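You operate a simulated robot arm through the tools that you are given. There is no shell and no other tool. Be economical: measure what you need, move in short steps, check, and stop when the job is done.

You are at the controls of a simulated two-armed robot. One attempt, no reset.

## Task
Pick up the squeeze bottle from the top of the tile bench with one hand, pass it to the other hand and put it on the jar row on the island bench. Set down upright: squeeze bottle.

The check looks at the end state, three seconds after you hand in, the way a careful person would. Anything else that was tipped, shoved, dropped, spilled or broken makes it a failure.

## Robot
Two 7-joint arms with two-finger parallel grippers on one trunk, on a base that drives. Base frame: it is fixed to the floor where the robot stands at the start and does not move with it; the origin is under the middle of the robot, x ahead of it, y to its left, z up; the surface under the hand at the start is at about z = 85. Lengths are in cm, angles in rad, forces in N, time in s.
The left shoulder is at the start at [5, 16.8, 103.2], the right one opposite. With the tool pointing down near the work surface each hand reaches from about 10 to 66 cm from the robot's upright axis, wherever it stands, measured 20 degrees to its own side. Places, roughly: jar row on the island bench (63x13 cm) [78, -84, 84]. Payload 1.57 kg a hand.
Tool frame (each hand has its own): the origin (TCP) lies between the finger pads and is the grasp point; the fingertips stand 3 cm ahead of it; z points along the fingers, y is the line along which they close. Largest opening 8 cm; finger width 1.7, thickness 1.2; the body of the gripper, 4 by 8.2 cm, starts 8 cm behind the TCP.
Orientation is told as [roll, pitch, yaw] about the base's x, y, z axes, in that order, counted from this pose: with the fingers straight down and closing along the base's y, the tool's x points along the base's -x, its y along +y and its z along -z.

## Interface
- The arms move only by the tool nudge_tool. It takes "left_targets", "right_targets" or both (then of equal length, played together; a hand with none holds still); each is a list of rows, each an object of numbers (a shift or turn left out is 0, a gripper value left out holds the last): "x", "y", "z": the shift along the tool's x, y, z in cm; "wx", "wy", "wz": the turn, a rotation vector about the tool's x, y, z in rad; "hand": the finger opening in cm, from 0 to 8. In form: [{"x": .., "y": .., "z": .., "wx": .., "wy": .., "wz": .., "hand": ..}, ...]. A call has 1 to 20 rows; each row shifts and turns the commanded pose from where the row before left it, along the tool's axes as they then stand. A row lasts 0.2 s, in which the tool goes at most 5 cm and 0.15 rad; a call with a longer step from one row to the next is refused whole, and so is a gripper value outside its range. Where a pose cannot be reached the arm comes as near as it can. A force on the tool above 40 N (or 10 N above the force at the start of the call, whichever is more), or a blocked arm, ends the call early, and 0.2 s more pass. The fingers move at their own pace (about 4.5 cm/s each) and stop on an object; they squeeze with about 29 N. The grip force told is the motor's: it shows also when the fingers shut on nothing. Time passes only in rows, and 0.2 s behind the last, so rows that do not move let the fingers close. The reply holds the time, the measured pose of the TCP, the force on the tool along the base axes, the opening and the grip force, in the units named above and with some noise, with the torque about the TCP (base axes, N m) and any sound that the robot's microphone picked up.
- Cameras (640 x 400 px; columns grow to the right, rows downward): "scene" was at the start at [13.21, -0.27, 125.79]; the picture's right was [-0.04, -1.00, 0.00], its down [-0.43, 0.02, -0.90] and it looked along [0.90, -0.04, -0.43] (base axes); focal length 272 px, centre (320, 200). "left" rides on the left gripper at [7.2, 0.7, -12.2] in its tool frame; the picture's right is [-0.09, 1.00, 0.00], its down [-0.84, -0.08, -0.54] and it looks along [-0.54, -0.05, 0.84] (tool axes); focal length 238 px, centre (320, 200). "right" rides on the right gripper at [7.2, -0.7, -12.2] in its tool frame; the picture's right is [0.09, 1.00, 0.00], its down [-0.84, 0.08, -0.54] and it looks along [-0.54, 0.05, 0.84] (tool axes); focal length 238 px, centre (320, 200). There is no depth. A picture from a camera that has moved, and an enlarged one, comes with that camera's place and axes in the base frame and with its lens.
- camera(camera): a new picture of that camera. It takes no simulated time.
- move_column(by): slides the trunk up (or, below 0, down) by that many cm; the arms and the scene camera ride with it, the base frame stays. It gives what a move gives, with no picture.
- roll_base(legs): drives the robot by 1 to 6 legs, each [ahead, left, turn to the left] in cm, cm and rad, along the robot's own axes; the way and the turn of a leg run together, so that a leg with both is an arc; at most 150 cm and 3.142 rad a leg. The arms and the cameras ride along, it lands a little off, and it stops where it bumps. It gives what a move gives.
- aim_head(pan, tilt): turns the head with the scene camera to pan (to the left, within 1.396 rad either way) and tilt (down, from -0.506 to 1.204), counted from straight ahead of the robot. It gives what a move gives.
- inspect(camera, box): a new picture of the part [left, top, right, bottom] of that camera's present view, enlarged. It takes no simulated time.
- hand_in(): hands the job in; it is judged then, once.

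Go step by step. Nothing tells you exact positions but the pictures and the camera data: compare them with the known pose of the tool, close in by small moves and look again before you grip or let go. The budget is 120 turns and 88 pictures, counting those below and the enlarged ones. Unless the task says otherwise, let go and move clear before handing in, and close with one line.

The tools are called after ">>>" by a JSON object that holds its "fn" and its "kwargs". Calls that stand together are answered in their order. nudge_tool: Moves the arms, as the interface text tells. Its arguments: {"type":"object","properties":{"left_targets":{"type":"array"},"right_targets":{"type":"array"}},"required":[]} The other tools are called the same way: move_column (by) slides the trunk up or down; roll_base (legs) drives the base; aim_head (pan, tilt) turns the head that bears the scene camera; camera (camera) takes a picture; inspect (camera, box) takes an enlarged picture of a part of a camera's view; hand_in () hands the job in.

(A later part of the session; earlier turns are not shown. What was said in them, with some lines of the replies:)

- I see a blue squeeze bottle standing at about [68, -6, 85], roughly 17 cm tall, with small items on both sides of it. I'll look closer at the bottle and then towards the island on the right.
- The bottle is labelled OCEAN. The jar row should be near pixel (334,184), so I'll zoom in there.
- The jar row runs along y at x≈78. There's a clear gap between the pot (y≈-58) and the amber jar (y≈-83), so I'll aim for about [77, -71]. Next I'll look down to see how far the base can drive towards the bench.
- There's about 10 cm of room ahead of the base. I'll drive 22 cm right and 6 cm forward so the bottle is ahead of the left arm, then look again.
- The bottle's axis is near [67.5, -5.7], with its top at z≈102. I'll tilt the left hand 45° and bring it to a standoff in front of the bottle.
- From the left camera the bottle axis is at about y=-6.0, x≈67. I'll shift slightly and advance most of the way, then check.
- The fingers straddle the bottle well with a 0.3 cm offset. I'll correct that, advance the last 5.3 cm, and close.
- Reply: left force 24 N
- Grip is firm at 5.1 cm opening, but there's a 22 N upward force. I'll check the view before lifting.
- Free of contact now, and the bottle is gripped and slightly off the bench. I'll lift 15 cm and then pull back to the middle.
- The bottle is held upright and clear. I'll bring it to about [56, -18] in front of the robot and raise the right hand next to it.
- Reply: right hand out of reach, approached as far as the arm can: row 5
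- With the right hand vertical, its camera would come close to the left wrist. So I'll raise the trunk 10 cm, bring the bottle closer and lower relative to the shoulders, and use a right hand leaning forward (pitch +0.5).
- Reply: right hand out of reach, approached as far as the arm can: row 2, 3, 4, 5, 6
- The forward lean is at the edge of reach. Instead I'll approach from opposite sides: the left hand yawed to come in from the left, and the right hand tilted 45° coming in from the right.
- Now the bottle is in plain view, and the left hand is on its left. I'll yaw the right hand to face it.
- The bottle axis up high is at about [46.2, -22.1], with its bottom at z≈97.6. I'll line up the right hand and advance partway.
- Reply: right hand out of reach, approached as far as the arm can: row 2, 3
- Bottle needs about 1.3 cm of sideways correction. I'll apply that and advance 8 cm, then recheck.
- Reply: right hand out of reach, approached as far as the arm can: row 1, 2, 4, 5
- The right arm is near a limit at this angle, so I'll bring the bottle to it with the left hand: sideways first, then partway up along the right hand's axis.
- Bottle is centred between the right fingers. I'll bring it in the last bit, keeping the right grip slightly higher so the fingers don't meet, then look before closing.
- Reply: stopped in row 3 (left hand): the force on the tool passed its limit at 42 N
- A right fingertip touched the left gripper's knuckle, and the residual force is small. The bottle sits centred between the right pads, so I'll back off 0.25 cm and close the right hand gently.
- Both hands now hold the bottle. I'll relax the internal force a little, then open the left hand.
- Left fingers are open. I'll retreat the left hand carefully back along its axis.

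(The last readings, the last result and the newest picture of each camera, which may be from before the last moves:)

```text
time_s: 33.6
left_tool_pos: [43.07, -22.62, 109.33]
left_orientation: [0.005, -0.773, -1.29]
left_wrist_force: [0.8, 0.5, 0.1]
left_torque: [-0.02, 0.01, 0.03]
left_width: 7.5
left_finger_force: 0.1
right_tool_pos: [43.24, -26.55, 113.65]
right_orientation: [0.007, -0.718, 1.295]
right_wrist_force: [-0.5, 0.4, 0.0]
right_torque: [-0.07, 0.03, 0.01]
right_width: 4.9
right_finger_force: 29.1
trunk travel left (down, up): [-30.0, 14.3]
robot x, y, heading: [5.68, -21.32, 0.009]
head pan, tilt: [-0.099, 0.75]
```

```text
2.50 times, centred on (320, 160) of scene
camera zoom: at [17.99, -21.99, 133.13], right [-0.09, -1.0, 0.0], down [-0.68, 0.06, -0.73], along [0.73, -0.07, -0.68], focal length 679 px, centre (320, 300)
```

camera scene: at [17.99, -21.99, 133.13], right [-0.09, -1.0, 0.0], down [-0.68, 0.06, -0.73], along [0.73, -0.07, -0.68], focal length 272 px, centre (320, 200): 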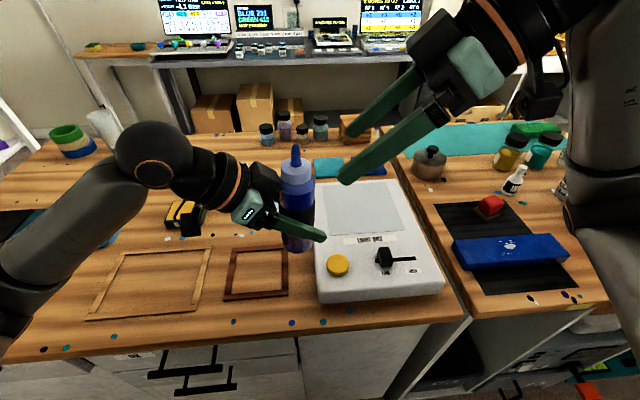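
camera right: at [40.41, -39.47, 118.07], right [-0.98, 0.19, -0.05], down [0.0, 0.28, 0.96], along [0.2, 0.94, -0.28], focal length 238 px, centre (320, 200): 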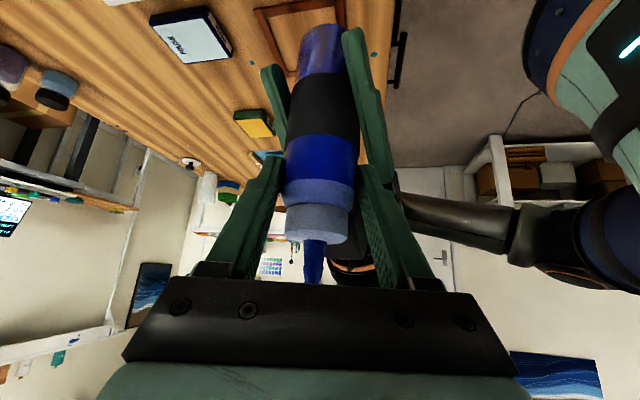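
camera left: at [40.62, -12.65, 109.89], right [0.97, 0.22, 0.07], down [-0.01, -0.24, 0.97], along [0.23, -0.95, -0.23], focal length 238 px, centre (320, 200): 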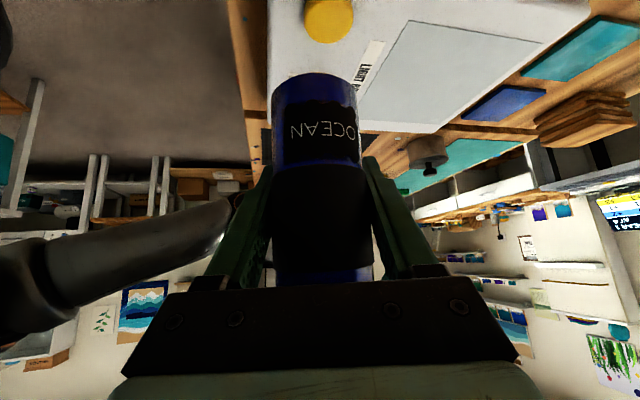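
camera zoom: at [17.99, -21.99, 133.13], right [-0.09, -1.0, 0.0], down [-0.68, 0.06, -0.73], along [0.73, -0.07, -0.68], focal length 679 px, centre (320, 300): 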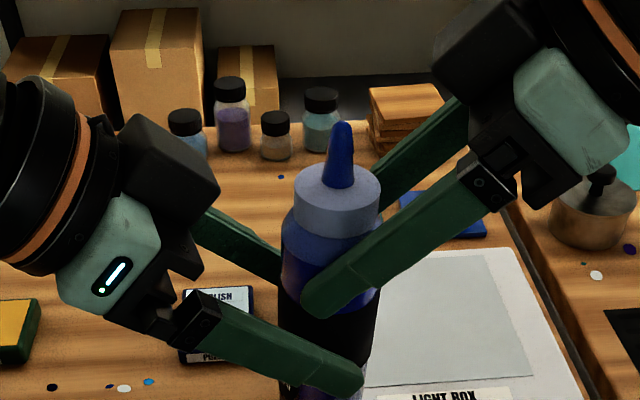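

The right hand holds it alone and upright. I'll retreat the left hand clear and look at the right hand's hold.

>>> {"fn": "nudge_tool", "kwargs": {"left_targets": [{"z": -3}, {"z": -3}, {"z": -3}, {"z": -3}, {}]}}

>>> {"fn": "camera", "kwargs": {"camera": "scene"}}

>>> {"fn": "camera", "kwargs": {"camera": "right"}}

```text
time_s: 34.8
left_tool_pos: [40.47, -14.44, 117.86]
left_orientation: [0.006, -0.772, -1.289]
left_wrist_force: [0.1, 0.1, -0.2]
left_torque: [-0.02, 0.01, -0.03]
left_width: 7.5
left_finger_force: 0.1
right_tool_pos: [43.18, -26.51, 113.58]
right_orientation: [0.003, -0.716, 1.298]
right_wrist_force: [-0.3, 0.6, 0.1]
right_torque: [-0.05, 0.02, 0.02]
right_width: 4.89
right_finger_force: 28.7
trunk travel left (down, up): [-30.0, 14.3]
robot x, y, heading: [5.8, -21.59, 0.007]
head pan, tilt: [-0.099, 0.75]
```

```text
50 pictures are left
camera scene: at [17.99, -22.0, 133.13], right [-0.09, -1.0, 0.0], down [-0.68, 0.06, -0.73], along [0.73, -0.07, -0.68], focal length 272 px, centre (320, 200)
```

scene: 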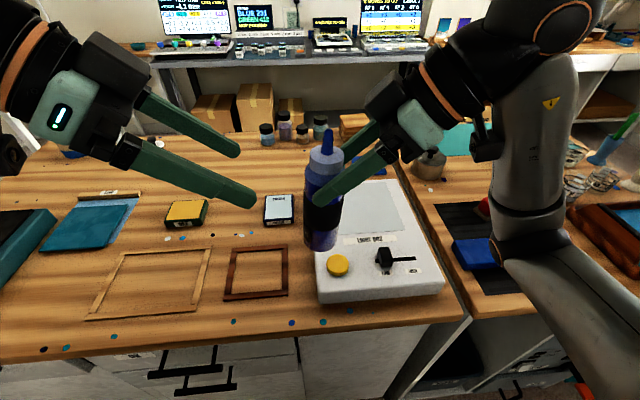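

```text
49 pictures are left
camera right: at [40.27, -39.53, 118.1], right [-0.98, 0.2, -0.06], down [0.0, 0.28, 0.96], along [0.21, 0.94, -0.28], focal length 238 px, centre (320, 200)
```

right: 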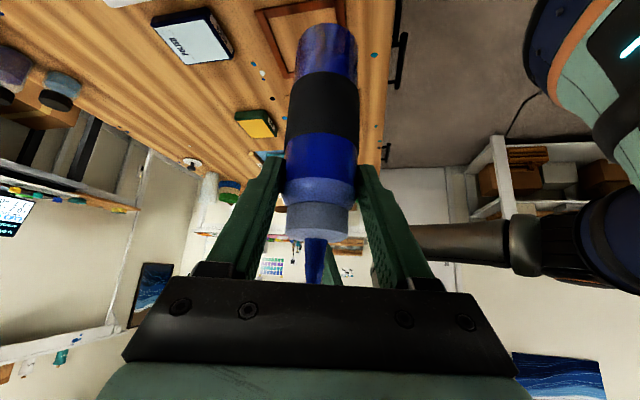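

The bottle hangs upright in the right hand. I'll swing the right hand's yaw back towards straight ahead while moving it outward.

>>> {"fn": "nudge_tool", "kwargs": {"right_targets": [{"wx": 0.0953, "wz": 0.1093}, {"wx": 0.0953, "wz": 0.1093}, {"wx": 0.0953, "wz": 0.1093}, {"wx": 0.0953, "wz": 0.1093}, {"x": -1.28, "y": -3.1, "z": 0.45}, {"x": -1.28, "y": -3.1, "z": 0.45}, {"x": -1.28, "y": -3.1, "z": 0.45}, {"x": -1.28, "y": -3.1, "z": 0.45}, {"wx": 0.0953, "wz": 0.1093}, {"wx": 0.0953, "wz": 0.1093}, {"wx": 0.0953, "wz": 0.1093}, {"wx": 0.0953, "wz": 0.1093}, {"wx": 0.0953, "wz": 0.1093}, {}]}}

>>> {"fn": "camera", "kwargs": {"camera": "scene"}}

>>> {"fn": "camera", "kwargs": {"camera": "right"}}

```text
time_s: 37.8
left_tool_pos: [40.47, -14.54, 117.81]
left_orientation: [0.003, -0.774, -1.29]
left_wrist_force: [-0.8, 0.0, 0.4]
left_torque: [0.02, 0.01, -0.02]
left_width: 7.53
left_finger_force: 0.0
right_tool_pos: [55.13, -32.46, 115.6]
right_orientation: [0.003, -0.715, -0.006]
right_wrist_force: [0.1, 0.3, -2.8]
right_torque: [-0.04, 0.05, -0.02]
right_width: 4.88
right_finger_force: 29.1
trunk travel left (down, up): [-30.0, 14.3]
robot x, y, heading: [5.65, -21.3, 0.006]
head pan, tilt: [-0.099, 0.75]
```

```text
48 pictures are left
camera scene: at [17.99, -22.01, 133.13], right [-0.09, -1.0, 0.0], down [-0.68, 0.06, -0.73], along [0.73, -0.07, -0.68], focal length 272 px, centre (320, 200)
```

scene: 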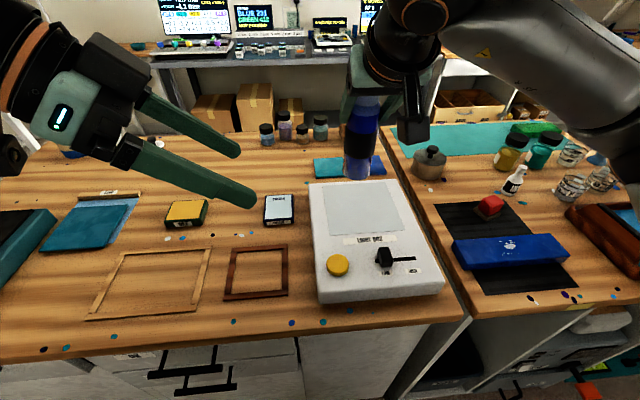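

```text
47 pictures are left
camera right: at [41.74, -32.94, 120.09], right [-0.06, 1.0, -0.06], down [0.28, 0.07, 0.96], along [0.96, 0.04, -0.28], focal length 238 px, centre (320, 200)
```

right: 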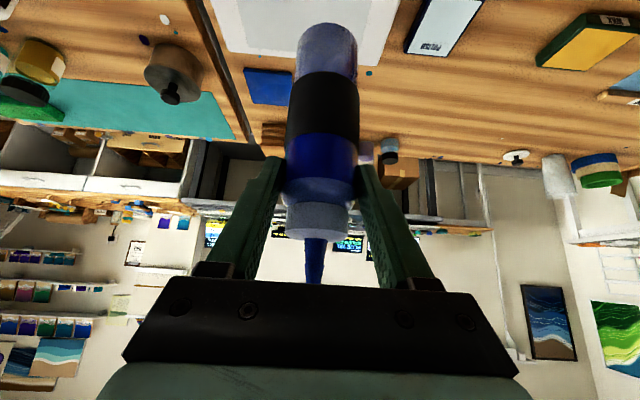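

The bottle looks vertical from the front. The left camera views it from the side, so I'll use that to check for pitch.

>>> {"fn": "camera", "kwargs": {"camera": "left"}}

```text
46 pictures are left
camera left: at [37.34, -1.28, 121.67], right [0.97, 0.22, 0.07], down [-0.02, -0.23, 0.97], along [0.23, -0.95, -0.22], focal length 238 px, centre (320, 200)
```

left: 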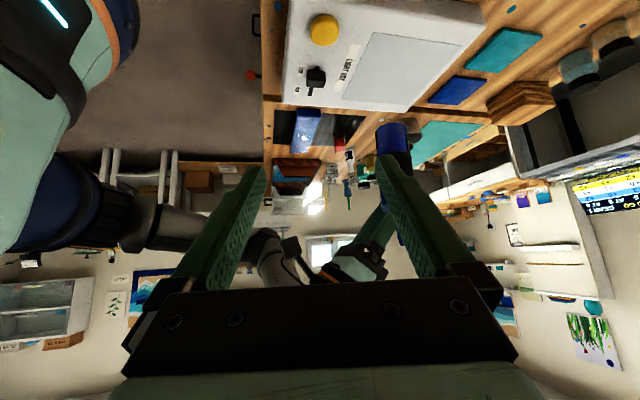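

The left finger blocks part of the view. I'll shift the left hand forward 6 cm for a clear side view.

>>> {"fn": "nudge_tool", "kwargs": {"left_targets": [{"y": 3.5}, {"y": 3.5}, {}]}}

>>> {"fn": "inspect", "kwargs": {"camera": "left", "box": [260, 80, 440, 280]}}

```text
time_s: 38.6
left_tool_pos: [47.11, -12.28, 117.93]
left_orientation: [0.002, -0.772, -1.29]
left_wrist_force: [0.9, 0.5, -0.7]
left_torque: [0.02, 0.0, 0.0]
left_width: 7.49
left_finger_force: 0.1
right_tool_pos: [55.18, -32.47, 115.49]
right_orientation: [0.002, -0.714, -0.004]
right_wrist_force: [-0.1, 0.2, -2.3]
right_torque: [0.01, 0.04, 0.04]
right_width: 4.88
right_finger_force: 29.1
trunk travel left (down, up): [-30.0, 14.3]
robot x, y, heading: [5.72, -21.31, 0.003]
head pan, tilt: [-0.099, 0.75]
```

```text
2.00 times, centred on (350, 180) of left
camera zoom: at [44.03, 0.8, 121.75], right [0.97, 0.22, 0.07], down [-0.02, -0.23, 0.97], along [0.23, -0.95, -0.23], focal length 477 px, centre (260, 240)
```

zoom: 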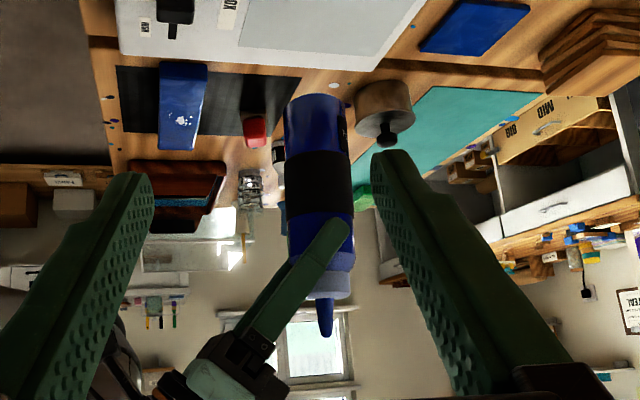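

The bottle leans back by about 0.05 rad, and I'll correct that with a small pitch. Then I'll drive 33 cm right, towards the island.

>>> {"fn": "nudge_tool", "kwargs": {"right_targets": [{"wy": 0.05}, {}]}}

>>> {"fn": "roll_base", "kwargs": {"legs": [[0, -33, 0]]}}

>>> {"fn": "aim_head", "kwargs": {"pan": -0.25, "tilt": 0.65}}

>>> {"fn": "camera", "kwargs": {"camera": "scene"}}

>>> {"fn": "camera", "kwargs": {"camera": "right"}}

```text
time_s: 39.2
left_tool_pos: [47.18, -12.44, 117.96]
left_orientation: [0.002, -0.774, -1.289]
left_wrist_force: [0.0, -0.1, 1.3]
left_torque: [-0.01, -0.01, 0.01]
left_width: 7.5
left_finger_force: 0.0
right_tool_pos: [55.06, -32.31, 115.5]
right_orientation: [0.001, -0.662, -0.005]
right_wrist_force: [-0.5, 0.2, -2.7]
right_torque: [-0.03, 0.01, -0.01]
right_width: 4.89
right_finger_force: 28.8
trunk travel left (down, up): [-30.0, 14.3]
robot x, y, heading: [5.49, -21.57, 0.008]
head pan, tilt: [-0.099, 0.75]
```

```text
time_s: 42.6
left_tool_pos: [47.23, -45.82, 117.91]
left_orientation: [0.002, -0.772, -1.306]
left_wrist_force: [0.5, 0.2, 0.8]
left_torque: [-0.03, -0.04, -0.03]
left_width: 7.53
left_finger_force: 0.1
right_tool_pos: [54.89, -65.81, 115.55]
right_orientation: [0.003, -0.665, -0.021]
right_wrist_force: [0.4, -0.3, -2.5]
right_torque: [0.02, 0.01, -0.01]
right_width: 4.88
right_finger_force: 28.7
trunk travel left (down, up): [-30.0, 14.3]
robot x, y, heading: [5.78, -54.21, -0.012]
head pan, tilt: [-0.099, 0.75]
```

```text
time_s: 43.3
left_tool_pos: [47.16, -45.55, 117.88]
left_orientation: [0.003, -0.771, -1.306]
left_wrist_force: [0.6, 0.7, -0.3]
left_torque: [0.02, 0.01, 0.05]
left_width: 7.52
left_finger_force: 0.0
right_tool_pos: [54.94, -65.82, 115.55]
right_orientation: [0.002, -0.664, -0.021]
right_wrist_force: [-0.1, -0.9, -2.5]
right_torque: [-0.01, 0.02, -0.01]
right_width: 4.88
right_finger_force: 29.1
trunk travel left (down, up): [-30.0, 14.3]
robot x, y, heading: [5.31, -54.43, -0.011]
head pan, tilt: [-0.25, 0.649]
```

```text
44 pictures are left
camera scene: at [18.08, -56.14, 133.99], right [-0.26, -0.97, 0.0], down [-0.58, 0.15, -0.8], along [0.77, -0.2, -0.6], focal length 272 px, centre (320, 200)
```

scene: 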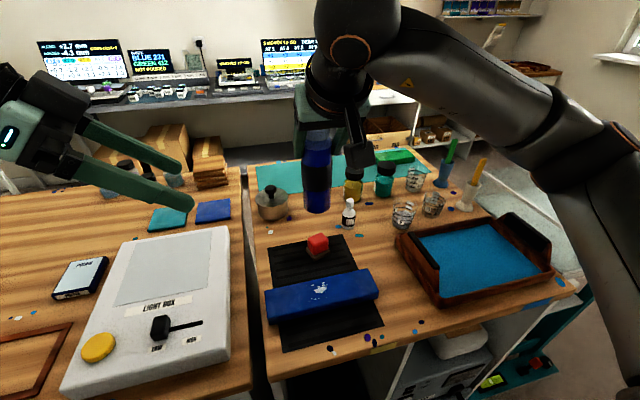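

```text
43 pictures are left
camera right: at [41.76, -66.14, 120.75], right [-0.05, 1.0, -0.06], down [0.33, 0.07, 0.94], along [0.94, 0.03, -0.33], focal length 238 px, centre (320, 200)
```

right: 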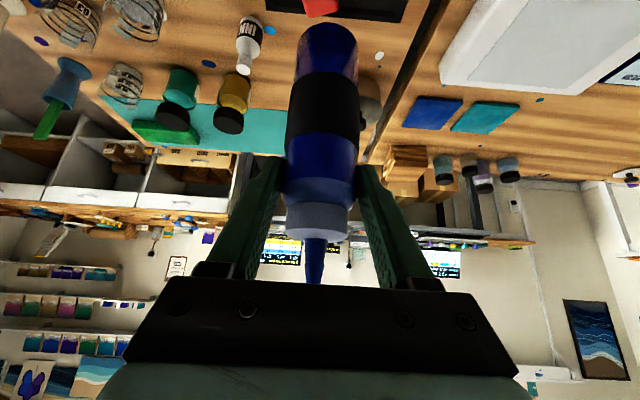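

The gap between the pot (edge y≈-62.5) and the amber jar (edge y≈-79.5) is clear. I'll carry the bottle over [77, -71], still well above everything.

>>> {"fn": "nudge_tool", "kwargs": {"right_targets": [{"x": -2.32, "y": -0.8, "z": 2.66}, {"x": -2.32, "y": -0.8, "z": 2.66}, {"x": -2.32, "y": -0.8, "z": 2.66}, {"x": -2.32, "y": -0.8, "z": 2.66}, {"x": -2.32, "y": -0.8, "z": 2.66}, {"x": -2.32, "y": -0.8, "z": 2.66}, {}]}}

>>> {"fn": "camera", "kwargs": {"camera": "scene"}}

>>> {"fn": "camera", "kwargs": {"camera": "right"}}

```text
time_s: 44.9
left_tool_pos: [47.2, -45.68, 117.99]
left_orientation: [0.005, -0.772, -1.306]
left_wrist_force: [-0.8, 0.0, 0.3]
left_torque: [-0.01, -0.04, 0.0]
left_width: 7.51
left_finger_force: 0.1
right_tool_pos: [75.48, -71.39, 111.84]
right_orientation: [0.002, -0.663, -0.019]
right_wrist_force: [0.2, 0.7, -2.0]
right_torque: [0.0, 0.01, 0.01]
right_width: 4.89
right_finger_force: 29.3
trunk travel left (down, up): [-30.0, 14.3]
robot x, y, heading: [5.5, -53.85, -0.008]
head pan, tilt: [-0.25, 0.649]
```

```text
42 pictures are left
camera scene: at [18.07, -56.16, 133.99], right [-0.26, -0.97, 0.0], down [-0.58, 0.15, -0.8], along [0.77, -0.2, -0.6], focal length 272 px, centre (320, 200)
```

scene: 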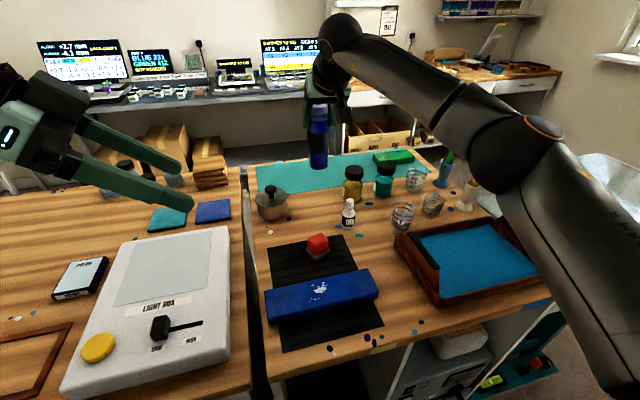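

```text
41 pictures are left
camera right: at [62.34, -71.8, 117.04], right [-0.05, 1.0, -0.06], down [0.33, 0.07, 0.94], along [0.94, 0.03, -0.33], focal length 238 px, centre (320, 200)
```

right: 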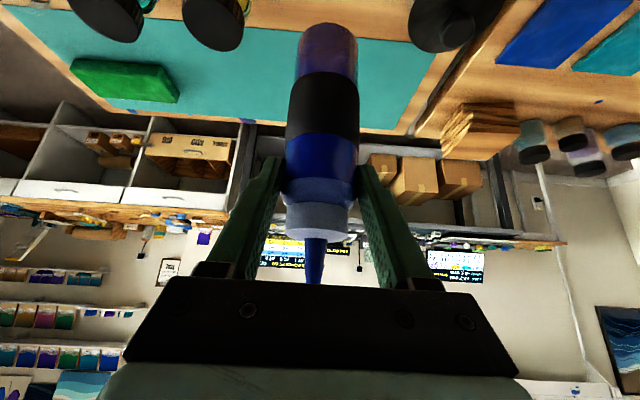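

Positioned over the gap. I'll lower 11 cm and check again.

>>> {"fn": "nudge_tool", "kwargs": {"right_targets": [{"x": 1.234, "z": 1.574}, {"x": 1.234, "z": 1.574}, {"x": 1.234, "z": 1.574}, {"x": 1.234, "z": 1.574}, {"x": 1.234, "z": 1.574}, {"x": 0.617, "z": 0.787}, {}]}}

>>> {"fn": "inspect", "kwargs": {"camera": "scene", "box": [220, 100, 460, 250]}}

>>> {"fn": "camera", "kwargs": {"camera": "right"}}

```text
time_s: 46.5
left_tool_pos: [47.07, -45.72, 117.92]
left_orientation: [0.004, -0.774, -1.305]
left_wrist_force: [0.8, 0.2, -0.1]
left_torque: [-0.03, -0.03, 0.0]
left_width: 7.5
left_finger_force: 0.0
right_tool_pos: [75.58, -71.15, 100.51]
right_orientation: [0.004, -0.662, -0.02]
right_wrist_force: [0.9, 0.9, -2.6]
right_torque: [-0.03, -0.02, 0.0]
right_width: 4.91
right_finger_force: 29.1
trunk travel left (down, up): [-30.0, 14.3]
robot x, y, heading: [5.93, -54.07, -0.007]
head pan, tilt: [-0.25, 0.649]
```

```text
2.67 times, centred on (340, 175) of scene
camera zoom: at [18.09, -56.15, 133.99], right [-0.26, -0.97, 0.0], down [-0.58, 0.15, -0.8], along [0.77, -0.2, -0.6], focal length 724 px, centre (267, 267)
```

zoom: 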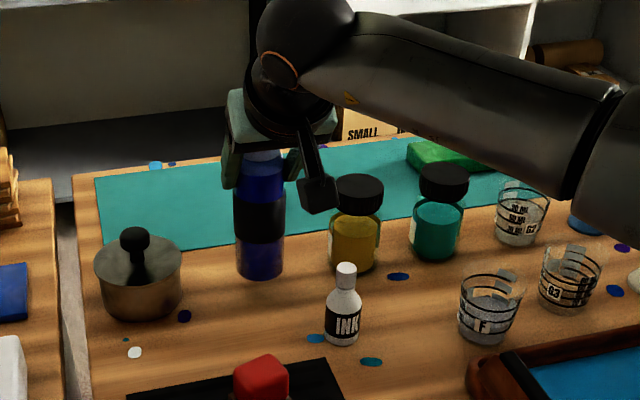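

```text
39 pictures are left
camera right: at [62.39, -71.43, 105.71], right [-0.05, 1.0, -0.06], down [0.33, 0.07, 0.94], along [0.94, 0.03, -0.33], focal length 238 px, centre (320, 200)
```

right: 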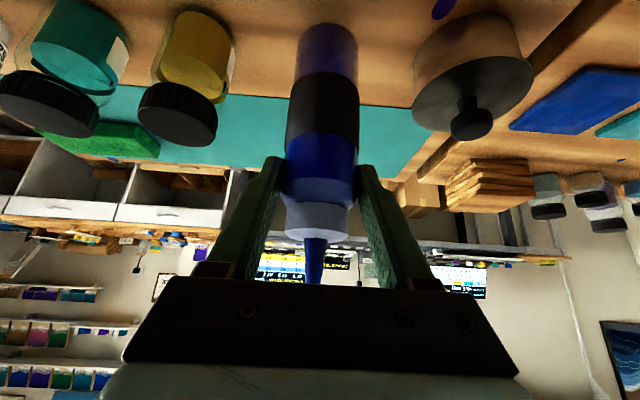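

Clear on both sides. I'll lower 2 cm, then creep down watching the force.

>>> {"fn": "nudge_tool", "kwargs": {"right_targets": [{"x": 0.617, "z": 0.787}, {"x": 0.617, "z": 0.787}, {}]}}

>>> {"fn": "nudge_tool", "kwargs": {"right_targets": [{"x": 0.185, "z": 0.236}, {"x": 0.185, "z": 0.236}, {}]}}

>>> {"fn": "inspect", "kwargs": {"camera": "scene", "box": [260, 130, 400, 230]}}

```text
time_s: 47.3
left_tool_pos: [47.19, -45.7, 117.92]
left_orientation: [0.004, -0.776, -1.306]
left_wrist_force: [-0.6, 0.1, 0.1]
left_torque: [0.01, 0.02, -0.03]
left_width: 7.5
left_finger_force: 0.0
right_tool_pos: [75.49, -70.98, 98.44]
right_orientation: [0.003, -0.664, -0.021]
right_wrist_force: [0.3, 0.1, -1.8]
right_torque: [-0.02, 0.0, -0.02]
right_width: 4.9
right_finger_force: 29.5
trunk travel left (down, up): [-30.0, 14.3]
robot x, y, heading: [5.49, -54.27, -0.011]
head pan, tilt: [-0.25, 0.649]
```

```text
time_s: 48.1
left_tool_pos: [47.13, -45.65, 117.97]
left_orientation: [0.006, -0.773, -1.307]
left_wrist_force: [0.0, 0.1, -0.7]
left_torque: [-0.02, 0.02, 0.02]
left_width: 7.51
left_finger_force: 0.1
right_tool_pos: [75.4, -71.16, 97.98]
right_orientation: [0.003, -0.665, -0.02]
right_wrist_force: [-0.4, -1.6, 2.8]
right_torque: [-0.18, -0.06, -0.04]
right_width: 4.89
right_finger_force: 29.1
trunk travel left (down, up): [-30.0, 14.3]
robot x, y, heading: [5.73, -53.76, -0.009]
head pan, tilt: [-0.25, 0.649]
```

```text
4.00 times, centred on (330, 180) of scene
camera zoom: at [18.01, -56.14, 134.01], right [-0.26, -0.97, 0.0], down [-0.58, 0.15, -0.8], along [0.77, -0.2, -0.6], focal length 1086 px, centre (280, 280)
```

zoom: 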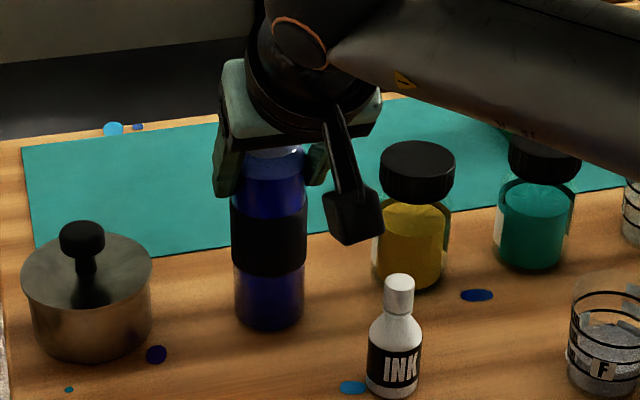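

The bottom is touching lightly. One more 0.15 cm down, then I'll open the hand.

>>> {"fn": "nudge_tool", "kwargs": {"right_targets": [{"x": 0.09, "z": 0.12}, {}, {}]}}

>>> {"fn": "camera", "kwargs": {"camera": "right"}}

```text
time_s: 48.9
left_tool_pos: [47.15, -45.69, 118.02]
left_orientation: [0.005, -0.774, -1.308]
left_wrist_force: [0.0, -0.2, 0.0]
left_torque: [-0.03, 0.03, 0.0]
left_width: 7.53
left_finger_force: 0.1
right_tool_pos: [75.43, -71.08, 97.99]
right_orientation: [0.003, -0.669, -0.022]
right_wrist_force: [-0.4, -2.7, 11.1]
right_torque: [-0.31, -0.39, -0.11]
right_width: 4.86
right_finger_force: 29.0
trunk travel left (down, up): [-30.0, 14.3]
robot x, y, heading: [5.45, -53.95, -0.007]
head pan, tilt: [-0.25, 0.649]
```

```text
37 pictures are left
camera right: at [62.25, -71.37, 103.17], right [-0.05, 1.0, -0.06], down [0.32, 0.07, 0.94], along [0.94, 0.03, -0.33], focal length 238 px, centre (320, 200)
```

right: 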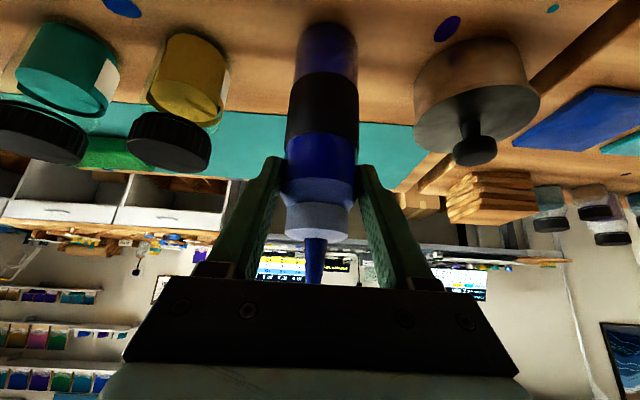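

It stands with about 13 N on the bench. I'll ease up 0.1 cm, then open.

>>> {"fn": "nudge_tool", "kwargs": {"right_targets": [{"x": -0.06, "z": -0.08}, {}, {"hand": 5.6}, {}, {"hand": 8}, {}, {}, {}]}}

>>> {"fn": "camera", "kwargs": {"camera": "right"}}

>>> {"fn": "inspect", "kwargs": {"camera": "scene", "box": [260, 130, 400, 230]}}

```text
time_s: 50.7
left_tool_pos: [47.13, -45.72, 117.99]
left_orientation: [0.004, -0.775, -1.305]
left_wrist_force: [-0.8, 0.9, -0.2]
left_torque: [-0.01, -0.01, 0.0]
left_width: 7.5
left_finger_force: 0.1
right_tool_pos: [75.63, -71.13, 97.88]
right_orientation: [0.002, -0.663, -0.02]
right_wrist_force: [0.1, -0.4, 0.6]
right_torque: [0.0, -0.03, -0.03]
right_width: 7.98
right_finger_force: 0.1
trunk travel left (down, up): [-30.0, 14.3]
robot x, y, heading: [5.47, -53.85, -0.015]
head pan, tilt: [-0.25, 0.649]
```

```text
36 pictures are left
camera right: at [62.34, -71.39, 103.1], right [-0.05, 1.0, -0.06], down [0.33, 0.07, 0.94], along [0.94, 0.03, -0.33], focal length 238 px, centre (320, 200)
```

right: 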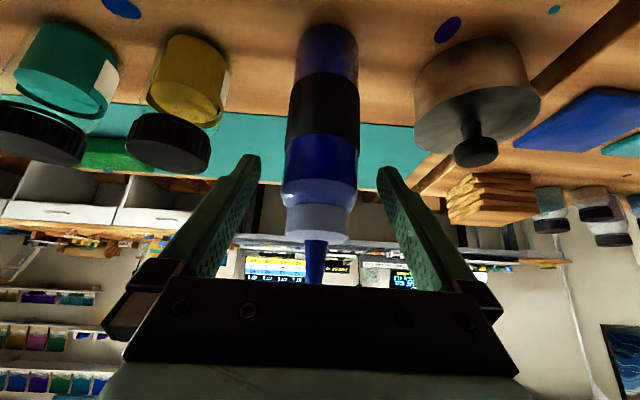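

```text
4.00 times, centred on (330, 180) of scene
camera zoom: at [18.06, -56.14, 133.99], right [-0.26, -0.97, 0.0], down [-0.58, 0.15, -0.8], along [0.77, -0.2, -0.6], focal length 1086 px, centre (280, 280)
```

zoom: 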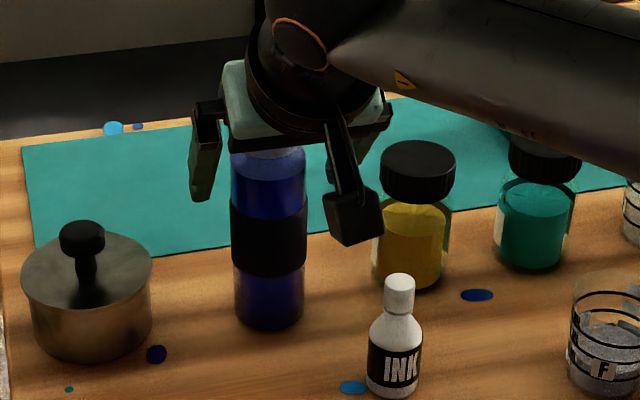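

The bottle stands free. I'll retreat the right hand along its axis.

>>> {"fn": "nudge_tool", "kwargs": {"right_targets": [{"z": -1.5}, {"z": -2.5}, {"z": -3}, {"z": -3}, {"z": -3}, {"z": -3}, {}]}}

>>> {"fn": "camera", "kwargs": {"camera": "scene"}}

>>> {"fn": "camera", "kwargs": {"camera": "right"}}

```text
time_s: 52.3
left_tool_pos: [47.05, -45.78, 117.91]
left_orientation: [0.003, -0.774, -1.305]
left_wrist_force: [-0.2, 0.3, -0.1]
left_torque: [0.01, 0.01, 0.01]
left_width: 7.5
left_finger_force: 0.1
right_tool_pos: [65.48, -70.61, 110.5]
right_orientation: [0.002, -0.664, -0.022]
right_wrist_force: [-0.4, 0.2, 1.1]
right_torque: [-0.02, 0.03, 0.02]
right_width: 8.03
right_finger_force: 0.1
trunk travel left (down, up): [-30.0, 14.3]
robot x, y, heading: [5.55, -54.07, -0.01]
head pan, tilt: [-0.25, 0.649]
```

```text
34 pictures are left
camera scene: at [18.07, -56.14, 133.99], right [-0.26, -0.97, 0.0], down [-0.58, 0.15, -0.8], along [0.77, -0.2, -0.6], focal length 272 px, centre (320, 200)
```

scene: 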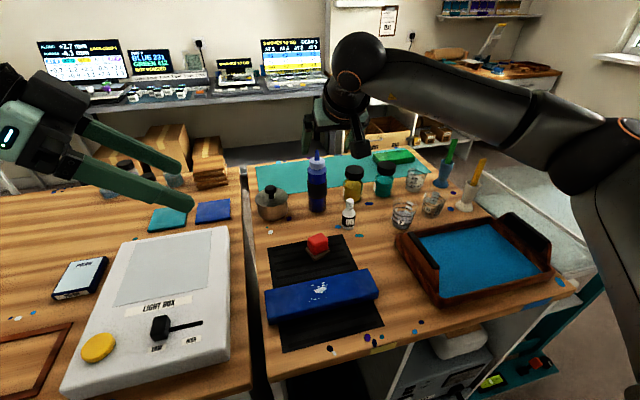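

```text
33 pictures are left
camera right: at [52.32, -70.9, 115.71], right [-0.05, 1.0, -0.06], down [0.33, 0.07, 0.94], along [0.94, 0.03, -0.33], focal length 238 px, centre (320, 200)
```

right: 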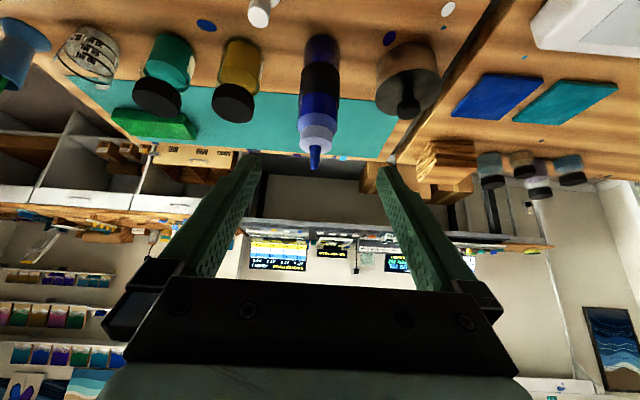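

The bottle stands upright in the jar row between the pot and the amber jar. Both hands are clear and nothing else looks disturbed, so I'm handing in.

>>> {"fn": "hand_in", "kwargs": {}}

```text
The job is handed in.
```

I picked up the squeeze bottle with the left hand, passed it to the right hand, and set it upright on the island bench's jar row, between the pot and the amber jar. The job is handed in; in the last pictures nothing else looked disturbed.
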